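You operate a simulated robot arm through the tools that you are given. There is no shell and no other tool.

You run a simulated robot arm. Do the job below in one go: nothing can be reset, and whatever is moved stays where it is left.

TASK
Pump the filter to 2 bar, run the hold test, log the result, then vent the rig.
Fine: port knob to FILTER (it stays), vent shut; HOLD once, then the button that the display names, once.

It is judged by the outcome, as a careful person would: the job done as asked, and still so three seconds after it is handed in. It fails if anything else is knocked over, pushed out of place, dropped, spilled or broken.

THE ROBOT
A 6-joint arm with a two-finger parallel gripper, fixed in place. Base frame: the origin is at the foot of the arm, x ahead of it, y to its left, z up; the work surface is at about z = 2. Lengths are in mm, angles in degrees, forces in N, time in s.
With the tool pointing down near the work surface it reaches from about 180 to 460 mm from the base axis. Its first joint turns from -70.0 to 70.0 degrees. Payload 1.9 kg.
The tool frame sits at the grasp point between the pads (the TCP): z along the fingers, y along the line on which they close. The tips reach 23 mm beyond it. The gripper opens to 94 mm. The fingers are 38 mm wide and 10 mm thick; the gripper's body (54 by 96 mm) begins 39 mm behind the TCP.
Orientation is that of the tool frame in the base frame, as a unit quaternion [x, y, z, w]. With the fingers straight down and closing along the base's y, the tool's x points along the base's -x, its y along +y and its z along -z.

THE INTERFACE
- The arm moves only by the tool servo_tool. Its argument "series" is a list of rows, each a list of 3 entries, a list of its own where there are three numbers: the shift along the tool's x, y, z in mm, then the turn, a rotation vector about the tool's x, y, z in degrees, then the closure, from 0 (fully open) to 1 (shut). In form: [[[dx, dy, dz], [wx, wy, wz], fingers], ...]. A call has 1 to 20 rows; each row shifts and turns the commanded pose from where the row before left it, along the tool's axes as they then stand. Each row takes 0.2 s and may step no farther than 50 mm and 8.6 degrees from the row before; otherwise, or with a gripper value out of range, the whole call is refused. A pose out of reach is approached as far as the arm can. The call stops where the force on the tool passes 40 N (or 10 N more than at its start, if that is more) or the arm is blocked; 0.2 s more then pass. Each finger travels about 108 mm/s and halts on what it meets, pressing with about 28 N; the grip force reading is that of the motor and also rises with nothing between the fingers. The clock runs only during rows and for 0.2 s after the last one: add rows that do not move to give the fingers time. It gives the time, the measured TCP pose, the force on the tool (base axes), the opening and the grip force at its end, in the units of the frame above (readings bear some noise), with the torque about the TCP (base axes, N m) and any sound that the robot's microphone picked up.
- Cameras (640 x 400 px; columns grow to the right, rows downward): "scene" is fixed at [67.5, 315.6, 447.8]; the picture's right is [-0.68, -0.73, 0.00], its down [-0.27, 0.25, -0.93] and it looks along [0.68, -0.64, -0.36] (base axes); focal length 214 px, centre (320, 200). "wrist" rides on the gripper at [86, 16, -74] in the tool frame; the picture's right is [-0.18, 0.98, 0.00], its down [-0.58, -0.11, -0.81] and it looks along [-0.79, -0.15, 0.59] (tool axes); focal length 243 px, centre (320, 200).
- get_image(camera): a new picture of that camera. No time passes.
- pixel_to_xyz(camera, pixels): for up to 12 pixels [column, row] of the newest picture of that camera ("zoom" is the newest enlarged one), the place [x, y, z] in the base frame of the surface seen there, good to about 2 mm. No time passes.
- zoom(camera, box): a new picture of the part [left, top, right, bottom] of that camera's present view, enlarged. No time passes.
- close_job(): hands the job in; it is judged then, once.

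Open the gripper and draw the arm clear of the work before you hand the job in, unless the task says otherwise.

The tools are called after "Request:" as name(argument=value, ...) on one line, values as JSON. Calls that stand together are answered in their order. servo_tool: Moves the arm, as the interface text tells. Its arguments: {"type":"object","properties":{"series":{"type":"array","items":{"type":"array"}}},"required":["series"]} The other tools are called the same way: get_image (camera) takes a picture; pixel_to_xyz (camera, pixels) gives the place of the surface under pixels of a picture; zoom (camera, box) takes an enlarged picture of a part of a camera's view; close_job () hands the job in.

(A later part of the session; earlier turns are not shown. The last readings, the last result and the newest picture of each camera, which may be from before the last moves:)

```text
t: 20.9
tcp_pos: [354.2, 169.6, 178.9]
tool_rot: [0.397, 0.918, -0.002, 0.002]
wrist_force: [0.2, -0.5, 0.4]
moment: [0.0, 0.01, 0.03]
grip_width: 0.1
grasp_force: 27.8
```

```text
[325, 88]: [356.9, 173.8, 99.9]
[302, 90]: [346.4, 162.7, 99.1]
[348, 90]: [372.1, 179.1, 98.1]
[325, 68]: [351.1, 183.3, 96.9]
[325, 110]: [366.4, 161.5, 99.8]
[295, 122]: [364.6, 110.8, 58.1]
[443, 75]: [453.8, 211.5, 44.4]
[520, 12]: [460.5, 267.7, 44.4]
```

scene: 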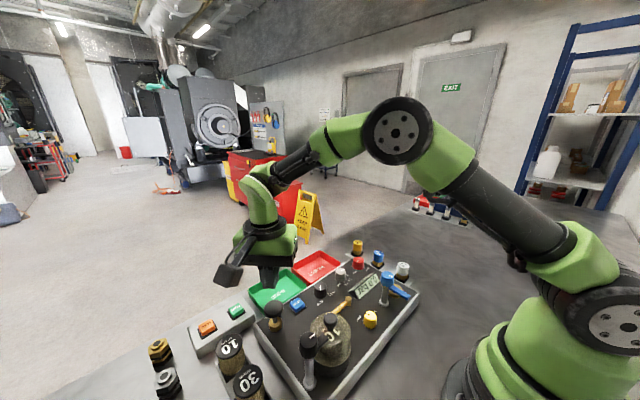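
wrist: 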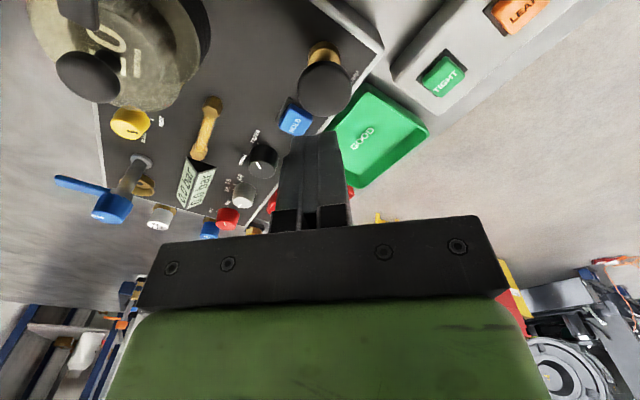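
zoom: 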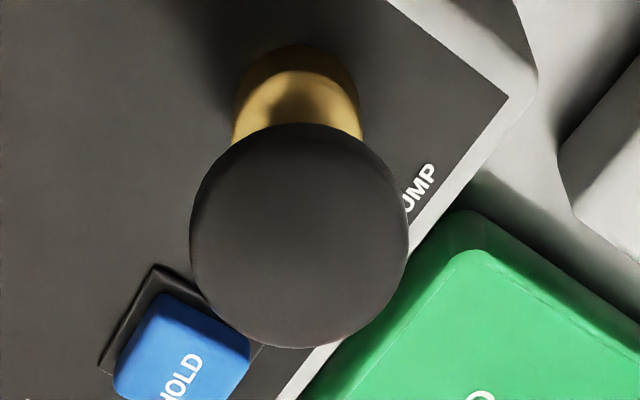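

Request:
pixel_to_xyz(camera="zoom", pixels=[[299, 236], [198, 236], [400, 236], [299, 135], [299, 338], [230, 165], [370, 310], [230, 310], [370, 165]])

```text
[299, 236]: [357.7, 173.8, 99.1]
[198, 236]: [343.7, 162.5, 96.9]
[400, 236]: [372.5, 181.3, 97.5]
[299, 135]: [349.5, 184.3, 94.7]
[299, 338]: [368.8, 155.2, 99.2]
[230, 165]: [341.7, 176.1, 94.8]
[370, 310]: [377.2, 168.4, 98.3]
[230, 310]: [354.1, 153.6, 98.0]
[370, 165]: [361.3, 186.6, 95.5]
```

Pump head centre ≈ (358.5,170.5), domed top ≈100–102. I centre over it and come down to just above contact, then press gently by steps to feel the stroke.

Request:
servo_tool(series=[[[-2.3, 3.8, 25], [0, 0, 0], 1], [[0, 0, 25], [0, 0, 0], 1], [[0, 0, 6], [0, 0, 0], 1], [[0, 0, 4], [0, 0, 0], 1], [[0, 0, 4], [0, 0, 0], 1]])

Request:
zoom(camera="scene", box=[220, 200, 420, 340])

```text
t: 22.1
tcp_pos: [360.2, 167.5, 115.1]
tool_rot: [0.397, 0.918, -0.003, 0.001]
wrist_force: [-0.6, 1.5, 3.3]
moment: [0.02, 0.04, 0.02]
grip_width: 0.0
grasp_force: 28.6
```

```text
2.86 times, centred on (320, 270) of scene
```

zoom: 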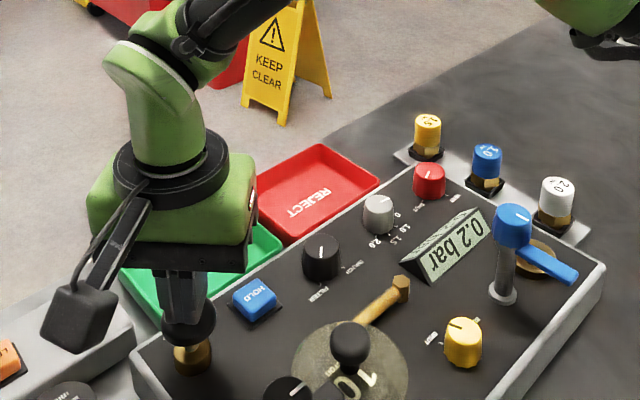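

The display already reads 0.2 bar at ≈9 mm of stroke, force only 3 N, so pressure follows the stroke. I push a few mm further and watch.

Request:
servo_tool(series=[[[0, 0, 3], [0, 0, 0], 1], [[0, 0, 3], [0, 0, 0], 1]])

Request:
zoom(camera="scene", box=[340, 260, 410, 310])

```text
t: 22.7
tcp_pos: [360.7, 168.1, 109.8]
tool_rot: [0.397, 0.918, -0.003, 0.001]
wrist_force: [-1.9, 1.0, 5.6]
moment: [0.07, 0.05, -0.01]
grip_width: 0.0
grasp_force: 28.1
```

```text
8.00 times, centred on (375, 285) of scene
```

zoom: 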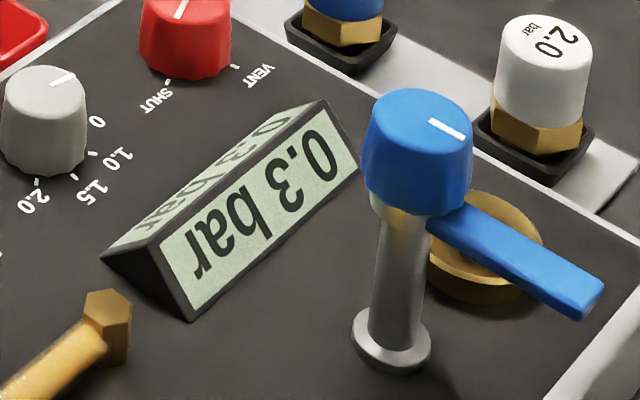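

It reads 0.3 bar at about 15 mm. I continue down in small steps to find the bottom, then watch.

Request:
servo_tool(series=[[[0, 0, 3], [0, 0, 0], 1], [[0, 0, 3], [0, 0, 0], 1], [[0, 0, 3], [0, 0, 0], 1]])

Request:
zoom(camera="scene", box=[340, 260, 410, 310])

Request:
zoom(camera="scene", box=[240, 270, 320, 340])

```text
t: 23.5
tcp_pos: [360.9, 167.8, 100.6]
tool_rot: [0.398, 0.917, -0.001, 0.003]
wrist_force: [2.8, -1.1, 16.1]
moment: [-0.02, -0.07, 0.08]
grip_width: 0.0
grasp_force: 28.6
```

```text
8.00 times, centred on (375, 285) of scene
```

zoom: 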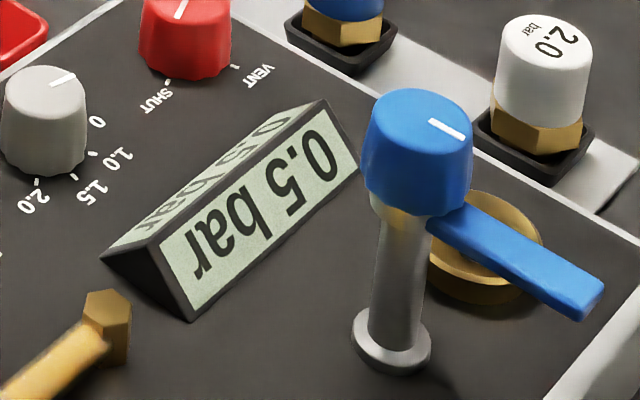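

```text
5.71 times, centred on (280, 305) of scene
```

zoom: 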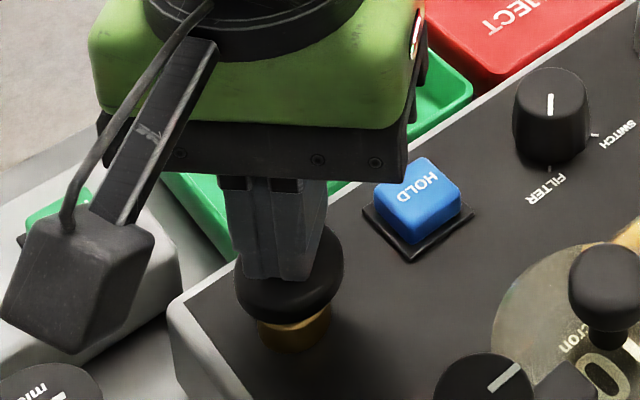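

One full stroke (bottom at TCP z≈100.6) gives 0.5 bar. I raise the tool to let the plunger return and check that the pressure holds.

Request:
servo_tool(series=[[[0, 0, -10], [0, 0, 0], 1], [[0, 0, -10], [0, 0, 0], 1], [[0, 0, -8], [0, 0, 0], 1], [[0, 0, 0], [0, 0, 0], 1]])

Request:
zoom(camera="scene", box=[240, 260, 410, 340])

```text
t: 24.5
tcp_pos: [358.9, 167.8, 126.8]
tool_rot: [0.397, 0.918, -0.003, 0.002]
wrist_force: [0.1, -0.1, -0.2]
moment: [-0.01, 0.01, 0.01]
grip_width: 0.3
grasp_force: 28.3
```

```text
3.76 times, centred on (325, 300) of scene
```

zoom: 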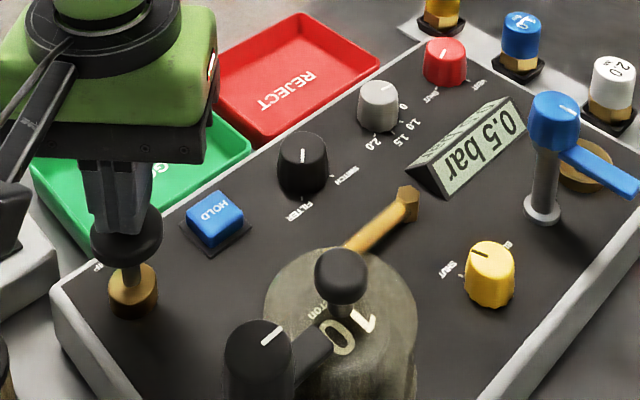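

0.5 bar holds with the plunger back up. Second stroke: down 26 mm, back up, and read the display.

Request:
servo_tool(series=[[[0, 0, 9], [0, 0, 0], 1], [[0, 0, 9], [0, 0, 0], 1], [[0, 0, 8.2], [0, 0, 0], 1], [[0, 0, 0], [0, 0, 0], 1], [[0, 0, -9], [0, 0, 0], 1], [[0, 0, -9], [0, 0, 0], 1], [[0, 0, -8.2], [0, 0, 0], 1], [[0, 0, 0], [0, 0, 0], 1]])

Request:
zoom(camera="scene", box=[240, 260, 410, 340])

```text
t: 26.3
tcp_pos: [359.4, 167.8, 128.5]
tool_rot: [0.397, 0.918, -0.002, 0.001]
wrist_force: [-0.8, 0.0, -0.2]
moment: [-0.04, 0.03, -0.01]
grip_width: 0.0
grasp_force: 27.8
```

```text
3.76 times, centred on (325, 300) of scene
```

zoom: 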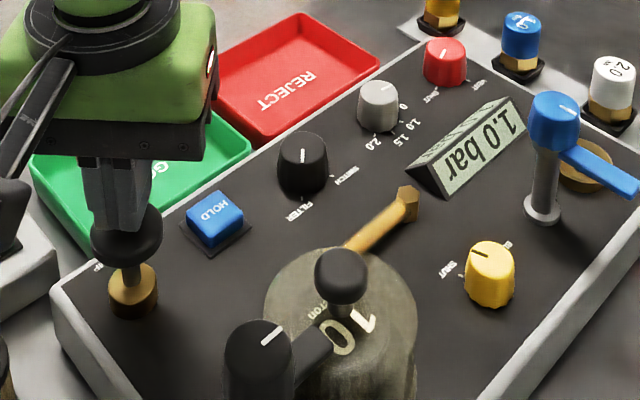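

The display reads 1.0 bar after the second stroke. Third stroke, the same way.

Request:
servo_tool(series=[[[0, 0, 9], [0, 0, 0], 1], [[0, 0, 9], [0, 0, 0], 1], [[0, 0, 8.7], [0, 0, 0], 1], [[0, 0, 0], [0, 0, 0], 1], [[0, 0, -9], [0, 0, 0], 1], [[0, 0, -9], [0, 0, 0], 1], [[0, 0, -8.7], [0, 0, 0], 1], [[0, 0, 0], [0, 0, 0], 1]])

Request:
zoom(camera="scene", box=[240, 260, 410, 340])

```text
t: 28.1
tcp_pos: [359.9, 166.9, 126.1]
tool_rot: [0.398, 0.917, -0.002, 0.001]
wrist_force: [-0.4, 0.1, -0.2]
moment: [0.04, 0.01, 0.02]
grip_width: 0.0
grasp_force: 28.2
```

```text
3.76 times, centred on (325, 300) of scene
```

zoom: 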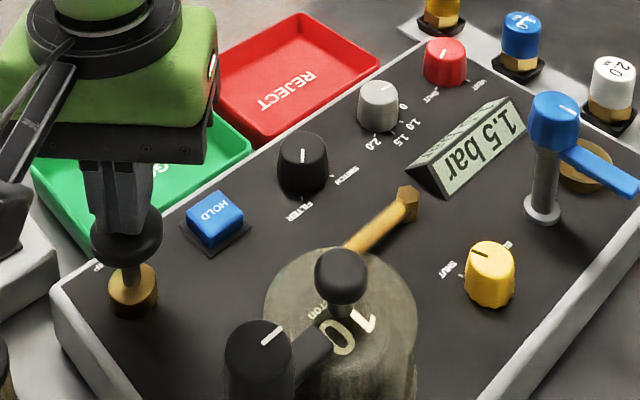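

1.5 bar after three. For the fourth stroke I stop near the bottom and read the display before the last millimetres.

Request:
servo_tool(series=[[[0, 0, 9], [0, 0, 0], 1], [[0, 0, 8], [0, 0, 0], 1], [[0, 0, 5], [0, 0, 0], 1], [[0, 0, 0], [0, 0, 0], 1]])

Request:
zoom(camera="scene", box=[340, 260, 410, 310])

```text
t: 29.1
tcp_pos: [359.6, 167.5, 105.9]
tool_rot: [0.397, 0.918, -0.002, 0.001]
wrist_force: [1.4, 2.8, 5.7]
moment: [0.08, -0.05, -0.01]
grip_width: 0.0
grasp_force: 27.8
```

```text
8.00 times, centred on (375, 285) of scene
```

zoom: 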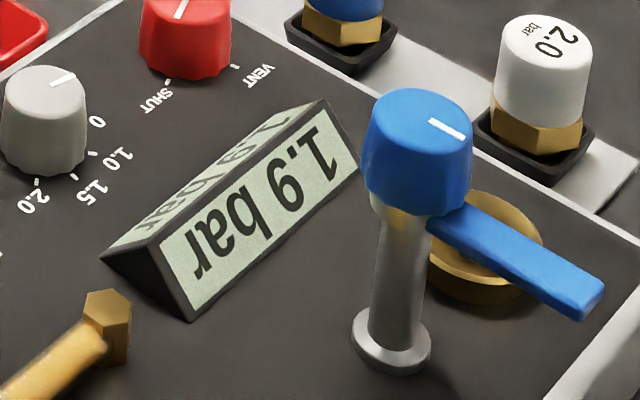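

1.9 bar now, with the plunger a few mm from its bottom. I push the last few mm in small steps and read again.

Request:
servo_tool(series=[[[0, 0, 2.5], [0, 0, 0], 1], [[0, 0, 1.5], [0, 0, 0], 1], [[0, 0, 0], [0, 0, 0], 1]])

Request:
zoom(camera="scene", box=[340, 260, 410, 310])

```text
t: 29.9
tcp_pos: [360.2, 166.7, 100.8]
tool_rot: [0.397, 0.918, -0.004, 0.001]
wrist_force: [3.5, 0.3, 8.5]
moment: [0.02, -0.08, 0.01]
grip_width: 0.2
grasp_force: 27.6
```

```text
8.00 times, centred on (375, 285) of scene
```

zoom: 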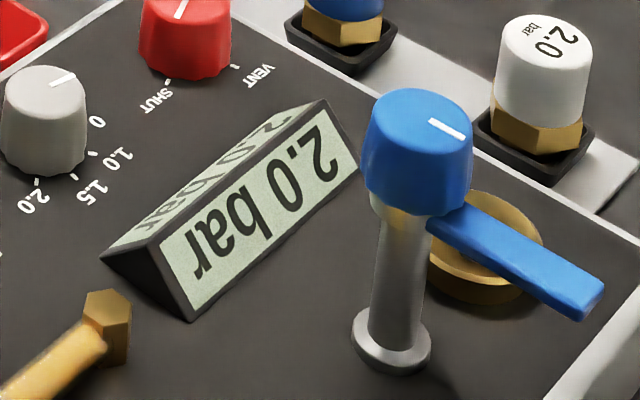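

2.0 bar reached. I raise off the pump and move over the HOLD button at ≈(364,108.5), staying at TCP z≈142.

Request:
servo_tool(series=[[[0, 0, -14], [0, 0, 0], 1], [[0, 0, -14], [0, 0, 0], 1], [[0, 0, -14], [0, 0, 0], 1], [[-22.8, -18.7, 0], [0, 0, 0], 1], [[-22.7, -18.6, 0], [0, 0, 0], 1], [[0, 0, 0], [0, 0, 0], 1]])

Request:
get_image(camera="wrist")

Request:
zoom(camera="scene", box=[240, 240, 410, 340])

```text
t: 31.3
tcp_pos: [364.4, 109.3, 143.5]
tool_rot: [0.397, 0.918, -0.003, 0.002]
wrist_force: [-0.4, -0.7, -0.4]
moment: [-0.02, 0.01, 0.0]
grip_width: 0.1
grasp_force: 27.7
```

```text
taken
```

wrist: 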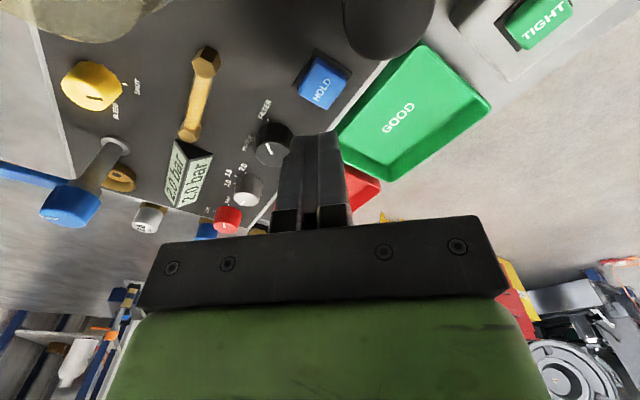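

```text
3.76 times, centred on (325, 290) of scene
```

zoom: 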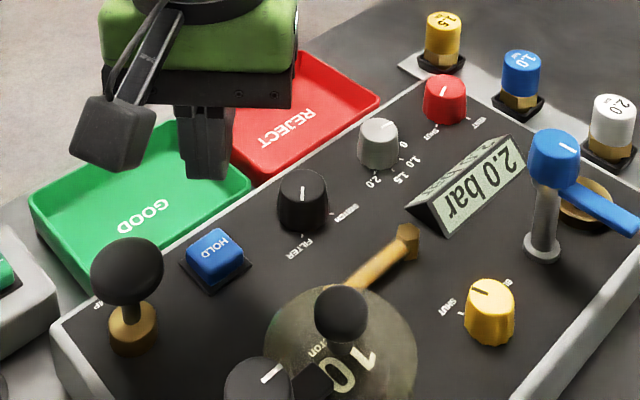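

Pressure still reads 2.0 bar, and the plunger is back up. I measure the HOLD cap (wrist (322,80)) for the press.

Request:
pixel_to_xyz(camera="wrist", pixels=[[324, 82], [318, 60], [348, 75], [328, 104], [302, 88]])

```text
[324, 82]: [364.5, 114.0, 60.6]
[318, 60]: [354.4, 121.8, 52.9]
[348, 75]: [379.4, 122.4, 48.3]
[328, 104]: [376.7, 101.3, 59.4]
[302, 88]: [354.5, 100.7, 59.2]
```

HOLD cap centre ≈ (365,110), top z≈60, and the tool is right over it. I go down to 4 mm above it, then press slowly.

Request:
servo_tool(series=[[[0, 0, 28], [0, 0, 0], 1], [[0, 0, 26], [0, 0, 0], 1], [[0, 0, 3], [0, 0, 0], 1], [[0, 0, 2], [0, 0, 0], 1], [[0, 0, 2], [0, 0, 0], 1]])

Request:
zoom(camera="scene", box=[240, 240, 410, 340])

```text
t: 32.5
tcp_pos: [363.4, 108.8, 82.2]
tool_rot: [0.397, 0.918, -0.002, 0.002]
wrist_force: [0.9, -0.7, 0.3]
moment: [-0.02, 0.0, 0.0]
grip_width: 0.0
grasp_force: 28.3
```

```text
3.76 times, centred on (325, 290) of scene
```

zoom: 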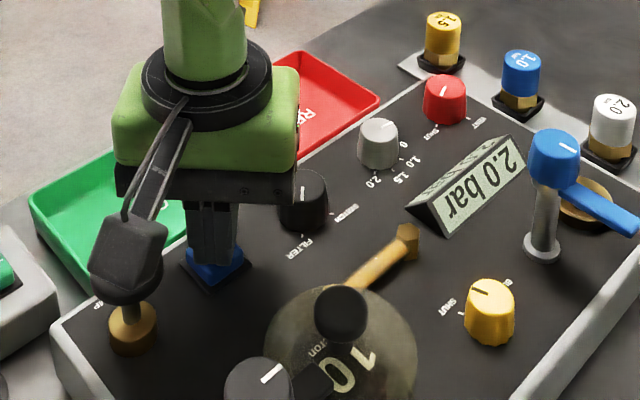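

Tips are at about z≈59, no force yet. I press on in 1.5–2 mm steps.

Request:
servo_tool(series=[[[0, 0, 2], [0, 0, 0], 1], [[0, 0, 2], [0, 0, 0], 1]])

Request:
zoom(camera="scene", box=[240, 240, 410, 340])

```text
t: 33.1
tcp_pos: [363.7, 108.3, 78.1]
tool_rot: [0.397, 0.918, -0.002, 0.002]
wrist_force: [-0.3, -0.5, 1.6]
moment: [0.0, 0.03, 0.04]
grip_width: 0.0
grasp_force: 27.9
heard: click
```

```text
3.76 times, centred on (325, 290) of scene
```

zoom: 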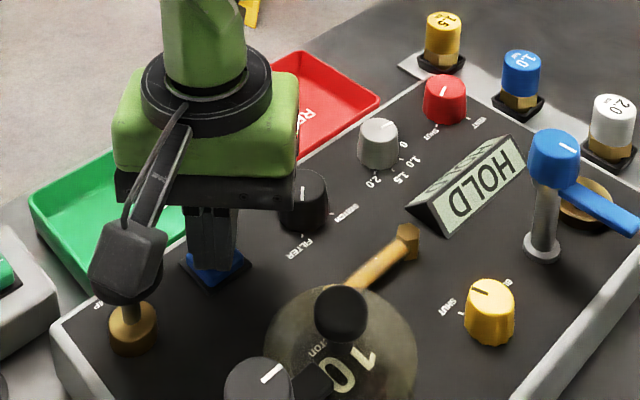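

A click was heard and the display shows HOLD. I lift off once, straight up, and wait for the result.

Request:
servo_tool(series=[[[0, 0, -15], [0, 0, 0], 1], [[0, 0, -40], [0, 0, 0], 1], [[0, 0, -45], [0, 0, 0], 1], [[0, 0, 0], [0, 0, 0], 1], [[0, 0, 0], [0, 0, 0], 1], [[0, 0, 0], [0, 0, 0], 1], [[0, 0, 0], [0, 0, 0], 1], [[0, 0, 0], [0, 0, 0], 1]])

Request:
get_image(camera="scene")

Request:
zoom(camera="scene", box=[240, 240, 410, 340])

```text
t: 34.9
tcp_pos: [362.6, 108.5, 177.8]
tool_rot: [0.397, 0.918, -0.003, 0.002]
wrist_force: [-0.9, 0.4, -0.5]
moment: [0.01, 0.01, 0.01]
grip_width: 0.1
grasp_force: 28.0
```

```text
taken
```

scene: 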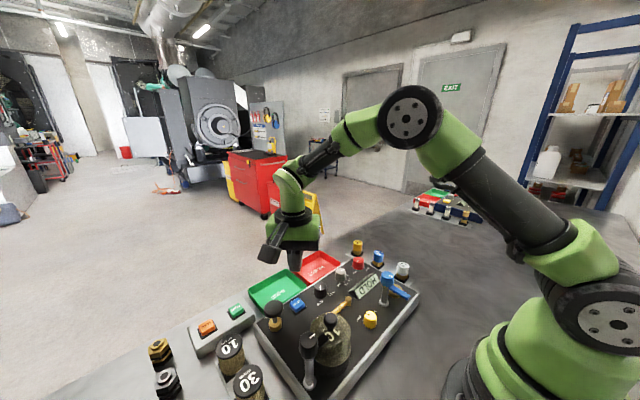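

```text
3.76 times, centred on (325, 290) of scene
```

zoom: 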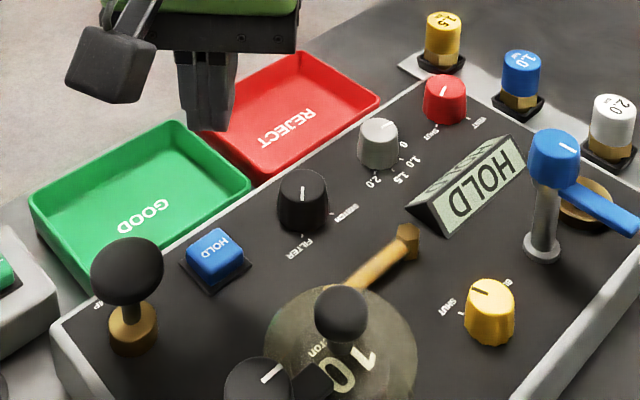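

The display still shows HOLD. While the test runs I yaw the tool by +18.6° at height, which I need for reaching the TIGHT/LEAK box, and look again.

Request:
servo_tool(series=[[[0, 0, 0], [0, 0, 6.2], 1], [[0, 0, 0], [0, 0, 6.2], 1], [[0, 0, 0], [0, 0, 6.2], 1], [[0, 0, 0], [0, 0, 0], 1], [[0, 0, 0], [0, 0, 0], 1], [[0, 0, 0], [0, 0, 0], 1], [[0, 0, 0], [0, 0, 0], 1], [[0, 0, 0], [0, 0, 0], 1], [[0, 0, 0], [0, 0, 0], 1], [[0, 0, 0], [0, 0, 0], 1]])

Request:
zoom(camera="scene", box=[240, 240, 410, 340])

```text
t: 37.1
tcp_pos: [362.7, 109.2, 178.4]
tool_rot: [0.54, 0.842, -0.002, 0.002]
wrist_force: [0.7, 0.5, -0.3]
moment: [0.0, 0.03, 0.03]
grip_width: 0.0
grasp_force: 27.2
```

```text
3.76 times, centred on (325, 290) of scene
```

zoom: 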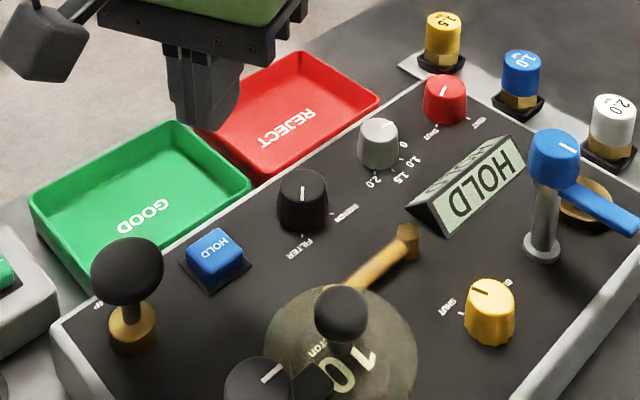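

Still HOLD. I use the time to tilt the tool 20° outward (about tool x) at height, in preparation, and wait a little more.

Request:
servo_tool(series=[[[0, 0, 0], [-6.7, 0, 0], 1], [[0, 0, 0], [-6.7, 0, 0], 1], [[0, 0, 0], [-6.6, 0, 0], 1], [[0, 0, 0], [0, 0, 0], 1], [[0, 0, 0], [0, 0, 0], 1], [[0, 0, 0], [0, 0, 0], 1], [[0, 0, 0], [0, 0, 0], 1], [[0, 0, 0], [0, 0, 0], 1]])

Request:
zoom(camera="scene", box=[240, 240, 410, 340])

```text
t: 38.9
tcp_pos: [363.3, 108.7, 177.9]
tool_rot: [0.532, 0.829, 0.144, 0.096]
wrist_force: [-1.3, 1.0, 0.1]
moment: [0.04, 0.01, 0.0]
grip_width: 0.0
grasp_force: 28.0
```

```text
3.76 times, centred on (325, 290) of scene
```

zoom: 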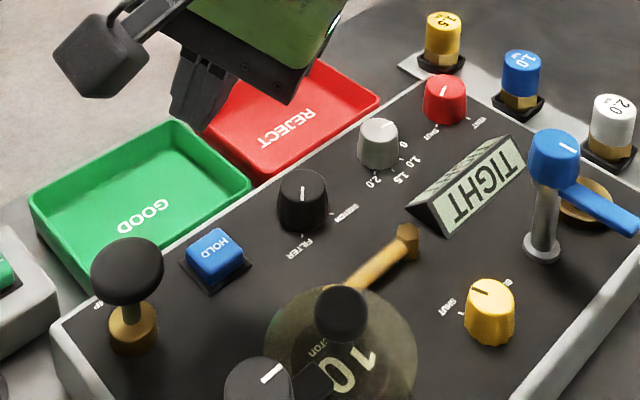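

The display now names TIGHT. I locate the TIGHT button precisely with a scene zoom.

Request:
zoom(camera="scene", box=[190, 290, 260, 350])

Request:
get_image(camera="wrist")

```text
6.67 times, centred on (225, 320) of scene
```

zoom: 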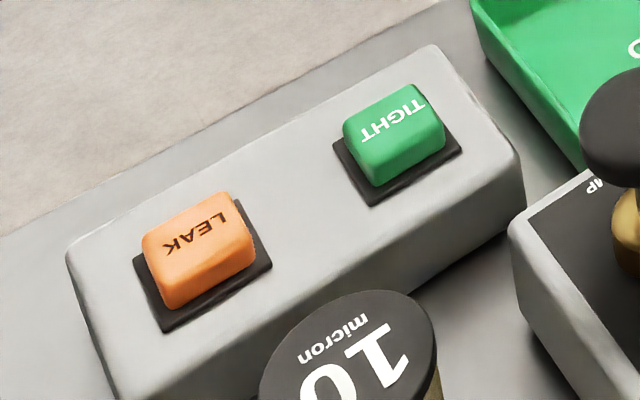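

```text
taken
```

wrist: 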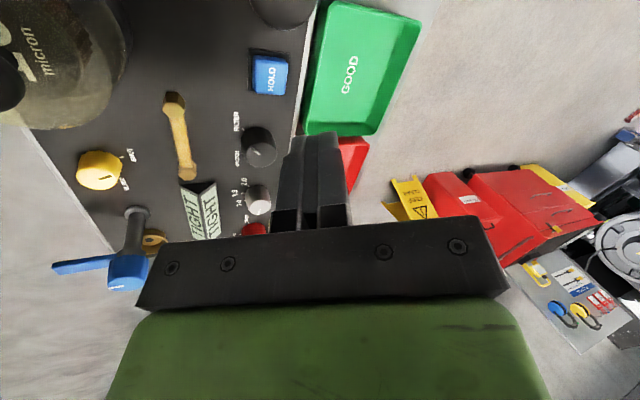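

The TIGHT cap's top is centred near (393,122) of the zoom. I query it, its bezel and the box surface.

Request:
pixel_to_xyz(camera="zoom", pixels=[[393, 122], [352, 126], [408, 92], [435, 122], [380, 150], [340, 143], [458, 152], [375, 203], [430, 70], [300, 170], [490, 150], [210, 240]])

```text
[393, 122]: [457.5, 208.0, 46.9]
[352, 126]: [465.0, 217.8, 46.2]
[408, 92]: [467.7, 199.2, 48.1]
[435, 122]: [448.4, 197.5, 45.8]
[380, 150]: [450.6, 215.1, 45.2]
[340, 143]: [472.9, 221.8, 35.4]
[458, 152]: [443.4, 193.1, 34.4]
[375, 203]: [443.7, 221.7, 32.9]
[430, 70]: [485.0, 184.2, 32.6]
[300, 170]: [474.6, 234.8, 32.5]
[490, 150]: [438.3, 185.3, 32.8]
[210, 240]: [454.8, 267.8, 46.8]
```

TIGHT cap centre ≈ (457.7,207.7), top z≈46, bezel at z≈34. I move the tilted tool above it to TCP ≈ (457.4,207.5,150) in four steps and check reach.

Request:
servo_tool(series=[[[12.8, 27.4, 17.3], [0, 0, 0], 1], [[12.8, 27.4, 17.3], [0, 0, 0], 1], [[12.7, 27.4, 17.3], [0, 0, 0], 1], [[12.7, 27.4, 17.3], [0, 0, 0], 1], [[0, 0, 0], [0, 0, 0], 1]])

Request:
get_image(camera="wrist")

Request:
get_image(camera="scene")

```text
t: 40.1
tcp_pos: [456.1, 209.4, 147.8]
tool_rot: [0.532, 0.829, 0.144, 0.095]
wrist_force: [-0.2, 0.1, -0.8]
moment: [0.0, -0.01, -0.01]
grip_width: 0.0
grasp_force: 28.2
```

```text
taken
```

wrist: 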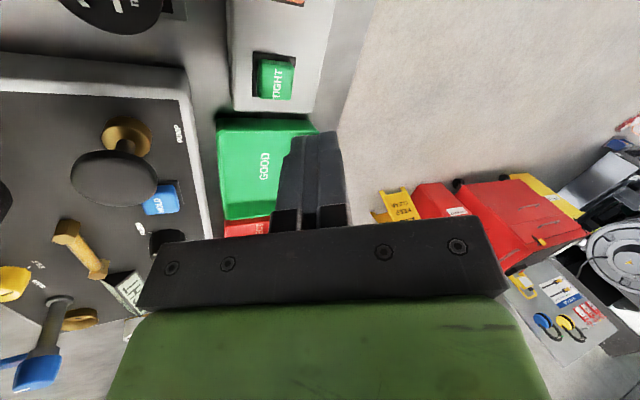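

```text
taken
```

scene: 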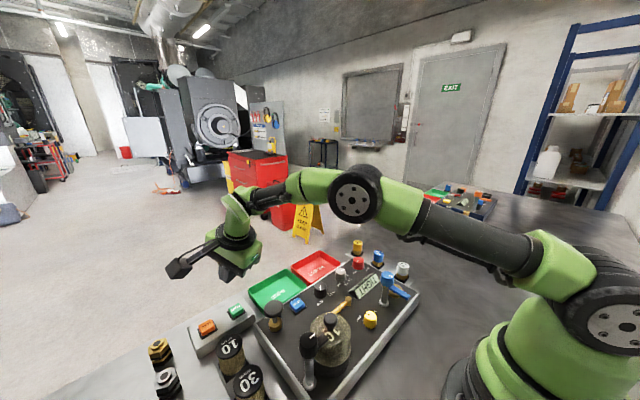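

The pose is in reach, and the display still shows TIGHT. I descend vertically by 55 mm (to TCP z≈93), correcting a couple of mm sideways.

Request:
servo_tool(series=[[[-2.3, -9.0, 26.0], [0, 0, 0], 1], [[0.2, -9.4, 25.9], [0, 0, 0], 1], [[0, 0, 0], [0, 0, 0], 1]])

Request:
get_image(camera="wrist")

Request:
zoom(camera="scene", box=[170, 230, 300, 350])

```text
t: 40.9
tcp_pos: [457.8, 204.6, 92.7]
tool_rot: [0.532, 0.829, 0.144, 0.095]
wrist_force: [-0.3, -0.2, 1.1]
moment: [0.0, 0.0, 0.0]
grip_width: 0.0
grasp_force: 27.8
```

```text
taken
```

wrist: 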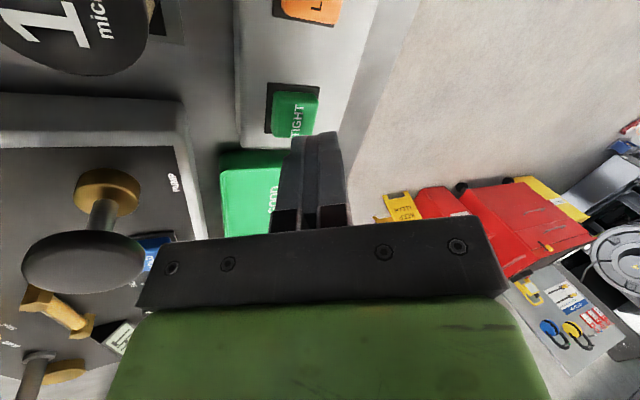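

```text
3.33 times, centred on (235, 290) of scene
```

zoom: 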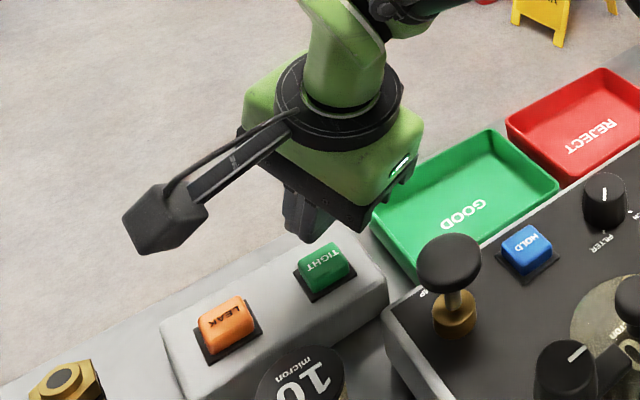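

The tool is above TIGHT with good clearance to the pump. I verify the button centre in the wrist picture before pressing.

Request:
pixel_to_xyz(camera="wrist", pixels=[[296, 114], [274, 100], [318, 97], [274, 132], [314, 130]])

```text
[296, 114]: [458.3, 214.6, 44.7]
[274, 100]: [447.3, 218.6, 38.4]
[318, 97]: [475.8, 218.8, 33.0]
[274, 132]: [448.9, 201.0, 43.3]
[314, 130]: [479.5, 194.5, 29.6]
```

Button centre ≈ (458,208) agrees. I descend 18 mm with a 3 mm sideways correction, then 2 mm steps to the cap.

Request:
servo_tool(series=[[[2.8, -4.9, 17.3], [0, 0, 0], 1], [[0, -0.7, 1.9], [0, 0, 0], 1], [[0, -0.7, 1.9], [0, 0, 0], 1]])

Request:
zoom(camera="scene", box=[190, 270, 280, 350])

```text
t: 41.7
tcp_pos: [457.9, 208.2, 74.2]
tool_rot: [0.531, 0.829, 0.145, 0.096]
wrist_force: [0.2, -0.4, -0.4]
moment: [-0.02, 0.01, 0.02]
grip_width: 0.0
grasp_force: 28.0
```

```text
5.00 times, centred on (235, 310) of scene
```

zoom: 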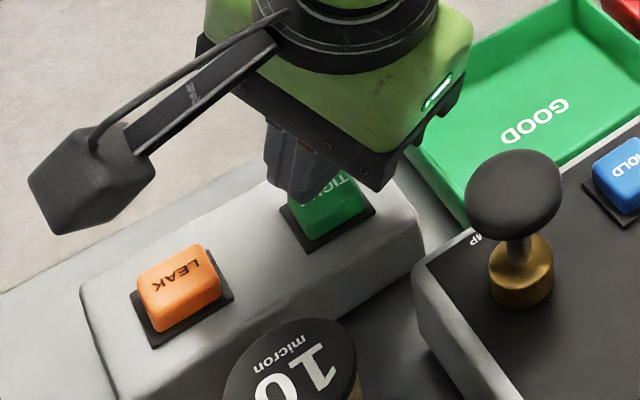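

The fingertip edge is right above the TIGHT cap (≈3 mm). I go on down in 2 mm steps until it clicks.

Request:
servo_tool(series=[[[0, -0.7, 1.9], [0, 0, 0], 1], [[0, -0.7, 1.9], [0, 0, 0], 1], [[0, -0.7, 1.9], [0, 0, 0], 1]])

Request:
zoom(camera="scene", box=[190, 270, 280, 350])

Request:
zoom(camera="scene", box=[340, 260, 410, 310])

```text
t: 42.5
tcp_pos: [460.2, 209.3, 66.8]
tool_rot: [0.532, 0.829, 0.144, 0.095]
wrist_force: [0.0, 0.4, 1.0]
moment: [0.01, 0.03, 0.07]
grip_width: 0.0
grasp_force: 28.1
```

```text
5.00 times, centred on (235, 310) of scene
```

zoom: 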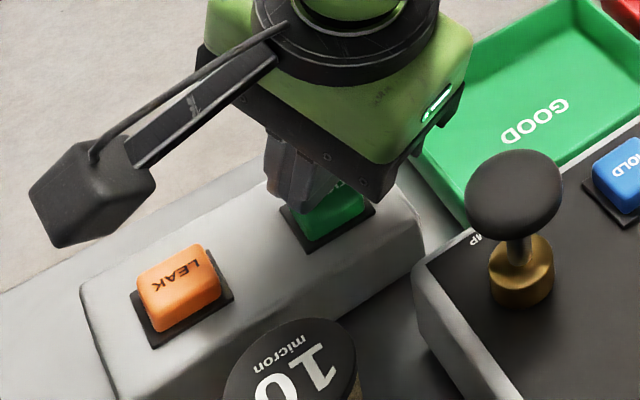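

```text
8.00 times, centred on (375, 285) of scene
```

zoom: 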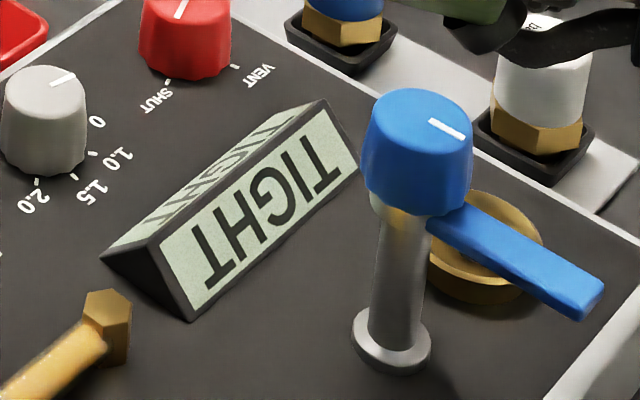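

Pressing has begun (≈1 N) but no click yet. Two more small steps.

Request:
servo_tool(series=[[[0, -0.5, 1.4], [0, 0, 0], 1]])

Request:
zoom(camera="scene", box=[340, 260, 410, 310])

```text
t: 42.9
tcp_pos: [460.0, 208.8, 67.1]
tool_rot: [0.532, 0.829, 0.144, 0.096]
wrist_force: [0.7, 0.3, 2.1]
moment: [0.03, 0.02, 0.0]
grip_width: 0.1
grasp_force: 28.1
```

```text
8.00 times, centred on (375, 285) of scene
```

zoom: 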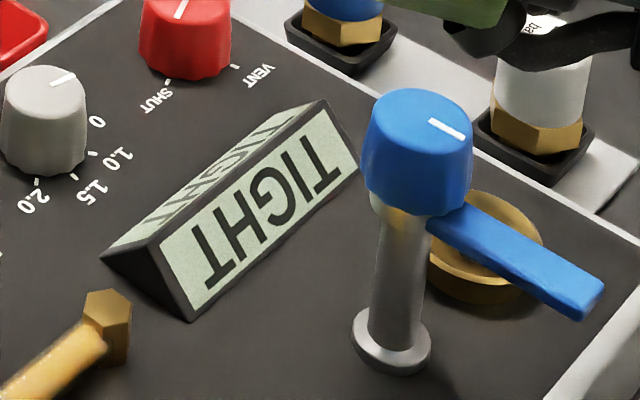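

No click yet at 2 N; I press another 1.5 mm.

Request:
servo_tool(series=[[[0, -0.5, 1.4], [0, 0, 0], 1]])

Request:
zoom(camera="scene", box=[340, 260, 410, 310])

```text
t: 43.3
tcp_pos: [459.8, 209.4, 64.0]
tool_rot: [0.532, 0.829, 0.144, 0.095]
wrist_force: [-1.4, 0.0, 1.7]
moment: [0.0, 0.02, 0.01]
grip_width: 0.3
grasp_force: 28.0
heard: click
```

```text
8.00 times, centred on (375, 285) of scene
```

zoom: 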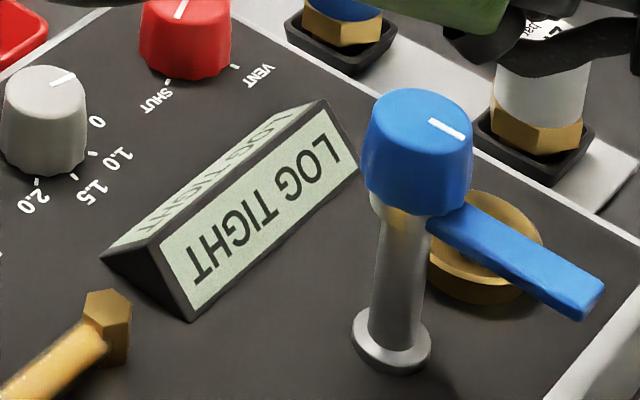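

A click, and the display shows "LOG TIGHT": the result is logged. I raise straight up 120 mm, move back inward and undo the tilt.

Request:
servo_tool(series=[[[-0.2, 13.6, -37.6], [0, 0, 0], 1], [[-0.2, 13.6, -37.6], [0, 0, 0], 1], [[-0.2, 13.6, -37.6], [0, 0, 0], 1], [[-17, -40, -14.4], [0, 0, 0], 1], [[-17, -40, -14.4], [0, 0, 0], 1], [[-17, -40, -14.4], [0, 0, 0], 1], [[0, 0, 0], [6.7, 0, 0], 1], [[0, 0, 0], [6.7, 0, 0], 1], [[0, 0, 0], [6.6, 0, 0], 1], [[0, 0, 0], [0, 0, 0], 1]])

Request:
get_image(camera="scene")

```text
t: 45.5
tcp_pos: [362.6, 109.9, 184.3]
tool_rot: [0.54, 0.842, -0.002, 0.001]
wrist_force: [-0.3, 0.8, 1.0]
moment: [-0.01, -0.04, 0.0]
grip_width: 0.1
grasp_force: 27.7
```

```text
taken
```

scene: 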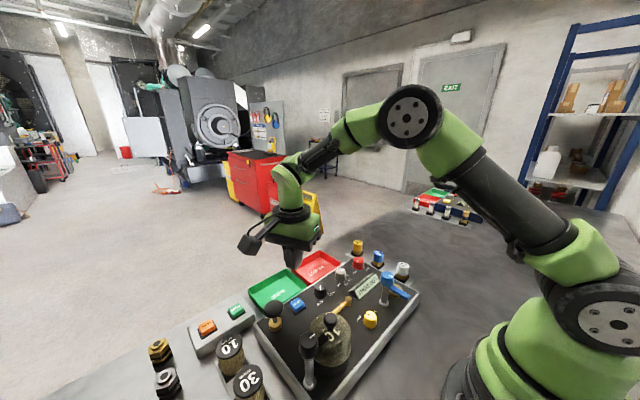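

The arm is back over the panel, tool vertical. I travel to above the red vent knob, yaw to +47° and open to ≈43 mm.

Request:
servo_tool(series=[[[-38.5, -18.4, 0], [0, 0, 0], 1], [[-38.5, -18.4, 0], [0, 0, 0], 1], [[-38.5, -18.4, 0], [0, 0, 0], 1], [[-38.5, -18.3, 0], [0, 0, 0], 0.8], [[-38.5, -18.3, 0], [0, 0, 0], 0.54], [[0, 0, 0], [0, 0, -6.1], 0.54], [[0, 0, 0], [0, 0, -6.1], 0.54], [[0, 0, 0], [0, 0, -6.1], 0.54], [[0, 0, 0], [0, 0, 0], 0.54]])

Request:
get_image(camera="wrist")

Request:
zoom(camera="wrist", box=[260, 20, 390, 120])

```text
t: 47.5
tcp_pos: [360.4, -102.6, 186.5]
tool_rot: [0.399, 0.917, -0.002, 0.001]
wrist_force: [0.0, -0.1, -0.2]
moment: [0.0, 0.0, 0.01]
grip_width: 43.1
grasp_force: 0.0
```

```text
taken
```

wrist: 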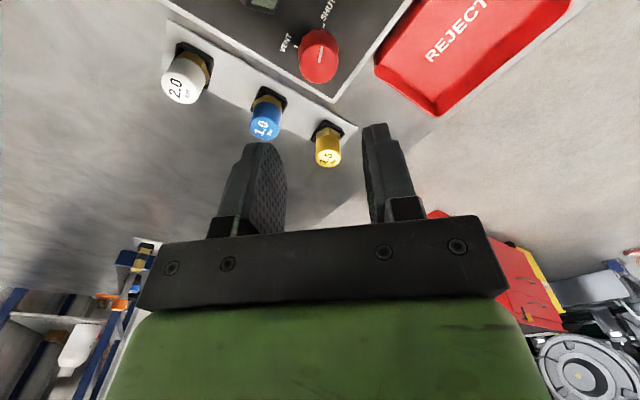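

```text
4.00 times, centred on (325, 70) of wrist
```

zoom: 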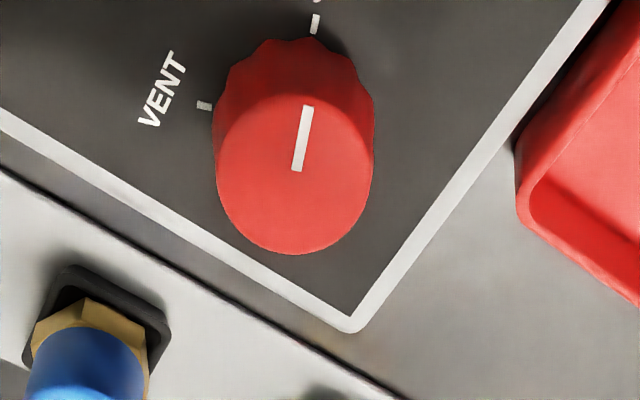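

The tool is centred over the red knob (still on SHUT). I make a 1 mm correction, descend to TCP z≈74.5 and close on the knob.

Request:
servo_tool(series=[[[-0.7, -1.2, 45], [0, 0, 0], 0.54], [[0, 0, 42], [0, 0, 0], 0.54], [[0, 0, 25], [0, 0, 0], 0.54], [[0, 0, 0], [0, 0, 0], 0.54], [[0, 0, 0], [0, 0, 0], 0.8], [[0, 0, 0], [0, 0, 0], 0.8]])

Request:
get_image(camera="wrist")

```text
t: 48.9
tcp_pos: [360.1, -104.1, 72.6]
tool_rot: [0.399, 0.917, -0.002, 0.003]
wrist_force: [27.6, 20.0, -22.4]
moment: [0.23, -0.78, 0.0]
grip_width: 30.9
grasp_force: 45.1
```

```text
taken
```

wrist: 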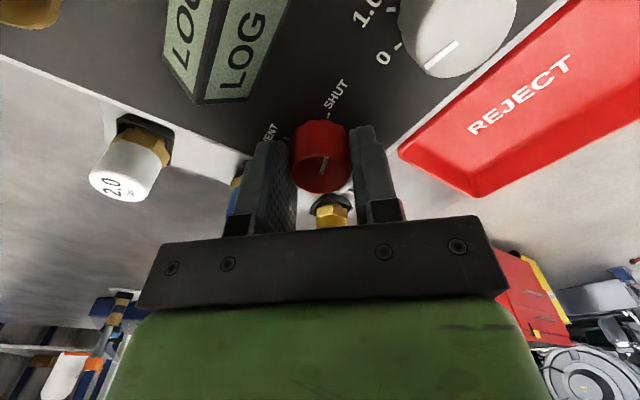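

The knob is held but with ≈34 N side load along tool +y; I shift 2 mm along +y and 0.4 mm down to relax.

Request:
servo_tool(series=[[[0, 2.0, 0.4], [0, 0, 0], 0.8], [[0, 0, 0], [0, 0, 0], 0.8]])

```text
t: 49.5
tcp_pos: [360.7, -103.4, 73.3]
tool_rot: [0.401, 0.916, -0.002, 0.0]
wrist_force: [-7.5, 9.5, 10.8]
moment: [-0.26, -0.46, 0.25]
grip_width: 31.0
grasp_force: 44.6
```

Loads are low now. I turn counterclockwise (toward VENT) by 88°.

Request:
servo_tool(series=[[[0, 0, -0.2], [0, 0, -8], 0.8], [[0, 0, 0], [0, 0, -8], 0.8], [[0, 0, 0], [0, 0, -8], 0.8], [[0, 0, 0], [0, 0, -8], 0.8], [[0, 0, 0], [0, 0, -8], 0.8], [[0, 0, 0], [0, 0, -8], 0.8], [[0, 0, 0], [0, 0, -8], 0.8], [[0, 0, 0], [0, 0, -8], 0.8], [[0, 0, 0], [0, 0, -8], 0.8], [[0, 0, 0], [0, 0, -8], 0.8], [[0, 0, 0], [0, 0, -8], 0.8], [[0, 0, 0], [0, 0, 0], 0.8]])

Request:
get_image(camera="wrist")

Request:
zoom(camera="wrist", box=[270, 80, 370, 200])

```text
t: 52.1
tcp_pos: [361.1, -104.7, 73.5]
tool_rot: [-0.35, 0.937, -0.002, -0.002]
wrist_force: [-30.9, -20.7, -4.4]
moment: [-0.41, 0.53, 0.02]
grip_width: 30.9
grasp_force: 44.5
```

```text
taken
```

wrist: 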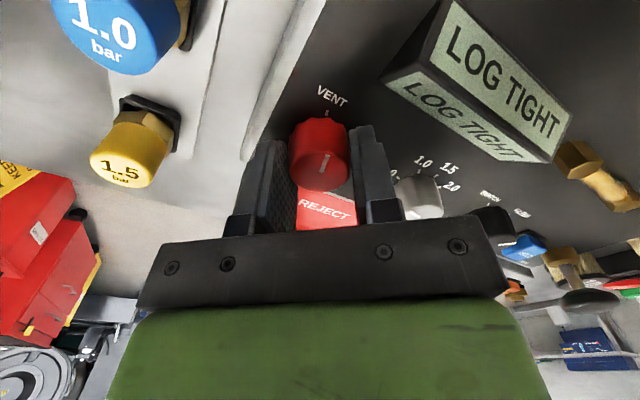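

```text
3.33 times, centred on (320, 140) of wrist
```

zoom: 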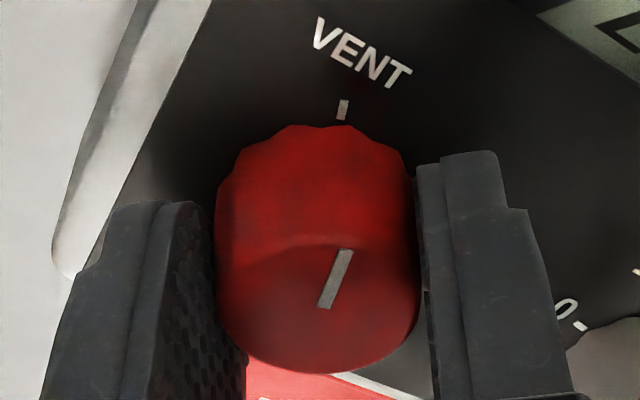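

The pointer is a few degrees short of the VENT tick (zoom (343,110)). I relax the side load by 2 mm along tool +x and turn further in small steps, feeling for the stop.

Request:
servo_tool(series=[[[2.0, 0, 0], [0, 0, 0], 0.8], [[0, 0, 0], [0, 0, -3], 0.8], [[0, 0, 0], [0, 0, -3], 0.8], [[0, 0, 0], [0, 0, 0], 0.8]])

Request:
get_image(camera="wrist")

Request:
zoom(camera="wrist", box=[270, 80, 370, 200])

```text
t: 53.1
tcp_pos: [360.9, -105.3, 73.0]
tool_rot: [-0.397, 0.918, -0.002, 0.0]
wrist_force: [-0.5, 23.1, -15.2]
moment: [0.47, 0.16, -0.43]
grip_width: 30.9
grasp_force: 45.1
```

```text
taken
```

wrist: 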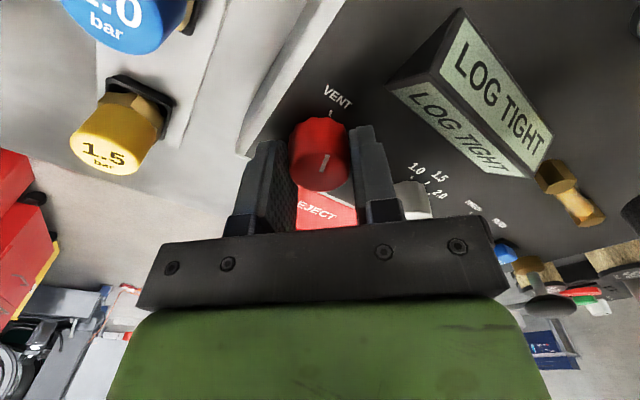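

```text
3.33 times, centred on (320, 140) of wrist
```

zoom: 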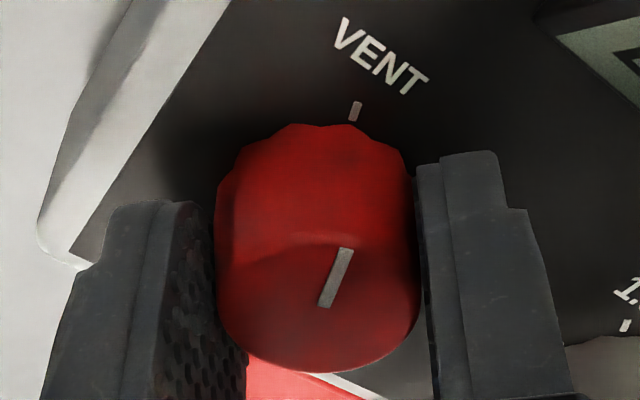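

A reaction torque (−0.43 N·m about z) shows the VENT stop is reached and the pointer lines up with the VENT tick. I release and lift off.

Request:
servo_tool(series=[[[0, 0, 0], [0, 0, 1], 0.8], [[0, 0, 0], [0, 0, 0], 0.5], [[0, 0, 0], [0, 0, 0], 0.5], [[0, 0, -20], [0, 0, 0], 0.5], [[0, 0, -40], [0, 0, 0], 0.5], [[0, 0, -45], [0, 0, 0], 0.5], [[0, 0, 0], [0, 0, 0], 0.5]])

Request:
get_image(camera="wrist")

Request:
zoom(camera="wrist", box=[260, 0, 500, 140])

Request:
zoom(camera="scene", box=[320, 240, 420, 310])

```text
t: 54.7
tcp_pos: [359.0, -102.7, 177.4]
tool_rot: [-0.39, 0.921, -0.003, -0.001]
wrist_force: [-0.3, -0.3, -0.2]
moment: [0.0, 0.01, 0.01]
grip_width: 46.8
grasp_force: 0.0
```

```text
taken
```

wrist: 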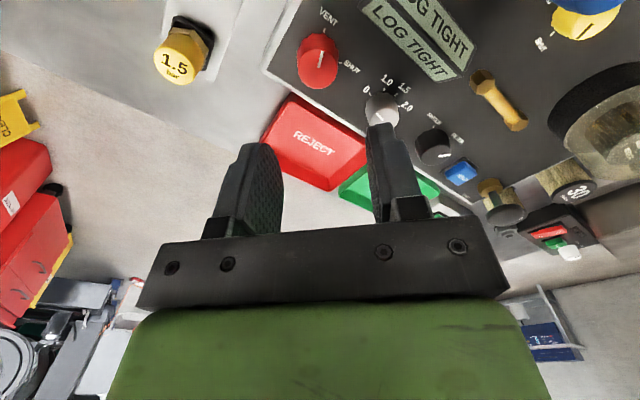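

```text
2.67 times, centred on (380, 70) of wrist
```

zoom: 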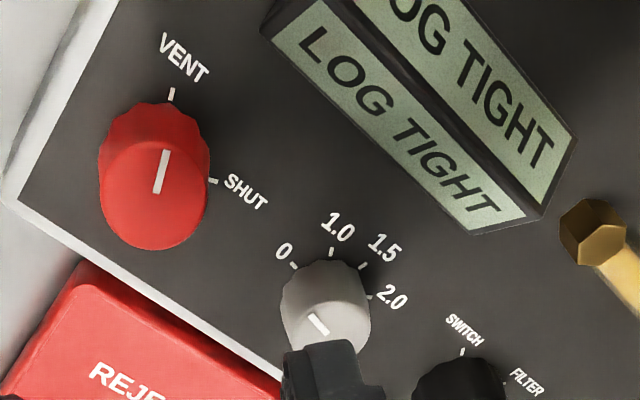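

```text
5.71 times, centred on (370, 275) of scene
```

zoom: 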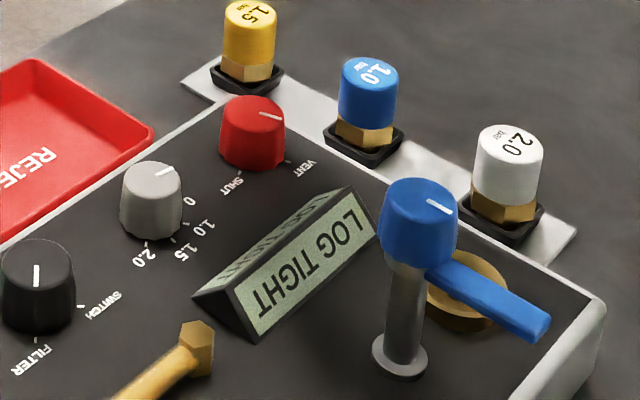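

The vent knob points to VENT; the display still shows LOG TIGHT. I open the gripper, raise the arm well clear, undo the yaw and look again to confirm the pressure is off.

Request:
servo_tool(series=[[[0, 0, -48], [0, 0, 0], 0.2], [[0, 0, -48], [0, 0, 0], 0], [[0, 0, -48], [0, 0, 0], 0], [[0, 0, -48], [0, 0, 0], 0], [[0, 0, 0], [0, 0, 7.6], 0], [[0, 0, 0], [0, 0, 7.6], 0], [[0, 0, 0], [0, 0, 7.6], 0], [[0, 0, 0], [0, 0, 7.6], 0], [[0, 0, 0], [0, 0, 7.6], 0], [[0, 0, 0], [0, 0, 7.6], 0], [[0, 0, 0], [0, 0, 0], 0], [[0, 0, 0], [0, 0, 0], 0], [[0, 0, 0], [0, 0, 0], 0], [[0, 0, 0], [0, 0, 0], 0], [[0, 0, 0], [0, 0, 0], 0]])

Request:
get_image(camera="wrist")

Request:
get_image(camera="scene")

Request:
zoom(camera="scene", box=[240, 230, 430, 400])

```text
t: 57.9
tcp_pos: [360.9, -104.8, 370.3]
tool_rot: [-0.003, 1.0, -0.003, 0.001]
wrist_force: [-0.1, 0.1, -0.3]
moment: [0.0, 0.02, -0.02]
grip_width: 94.1
grasp_force: 0.1
```

```text
taken
```

wrist: 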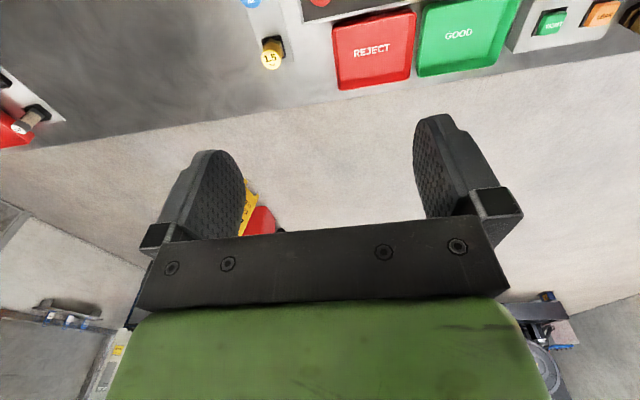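

```text
taken
```

scene: 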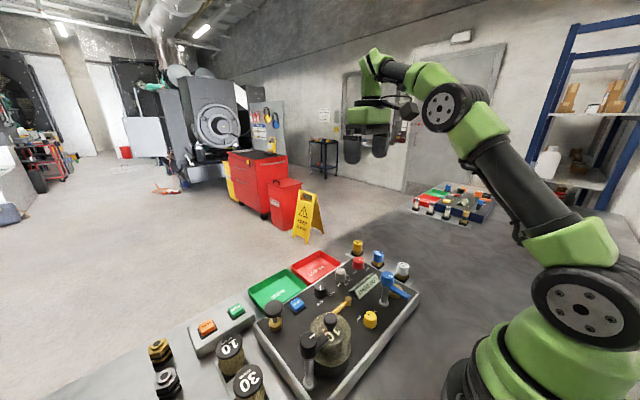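

```text
2.35 times, centred on (335, 315) of scene
```

zoom: 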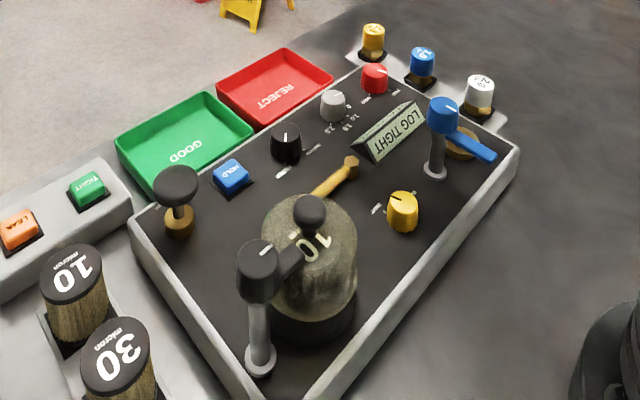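

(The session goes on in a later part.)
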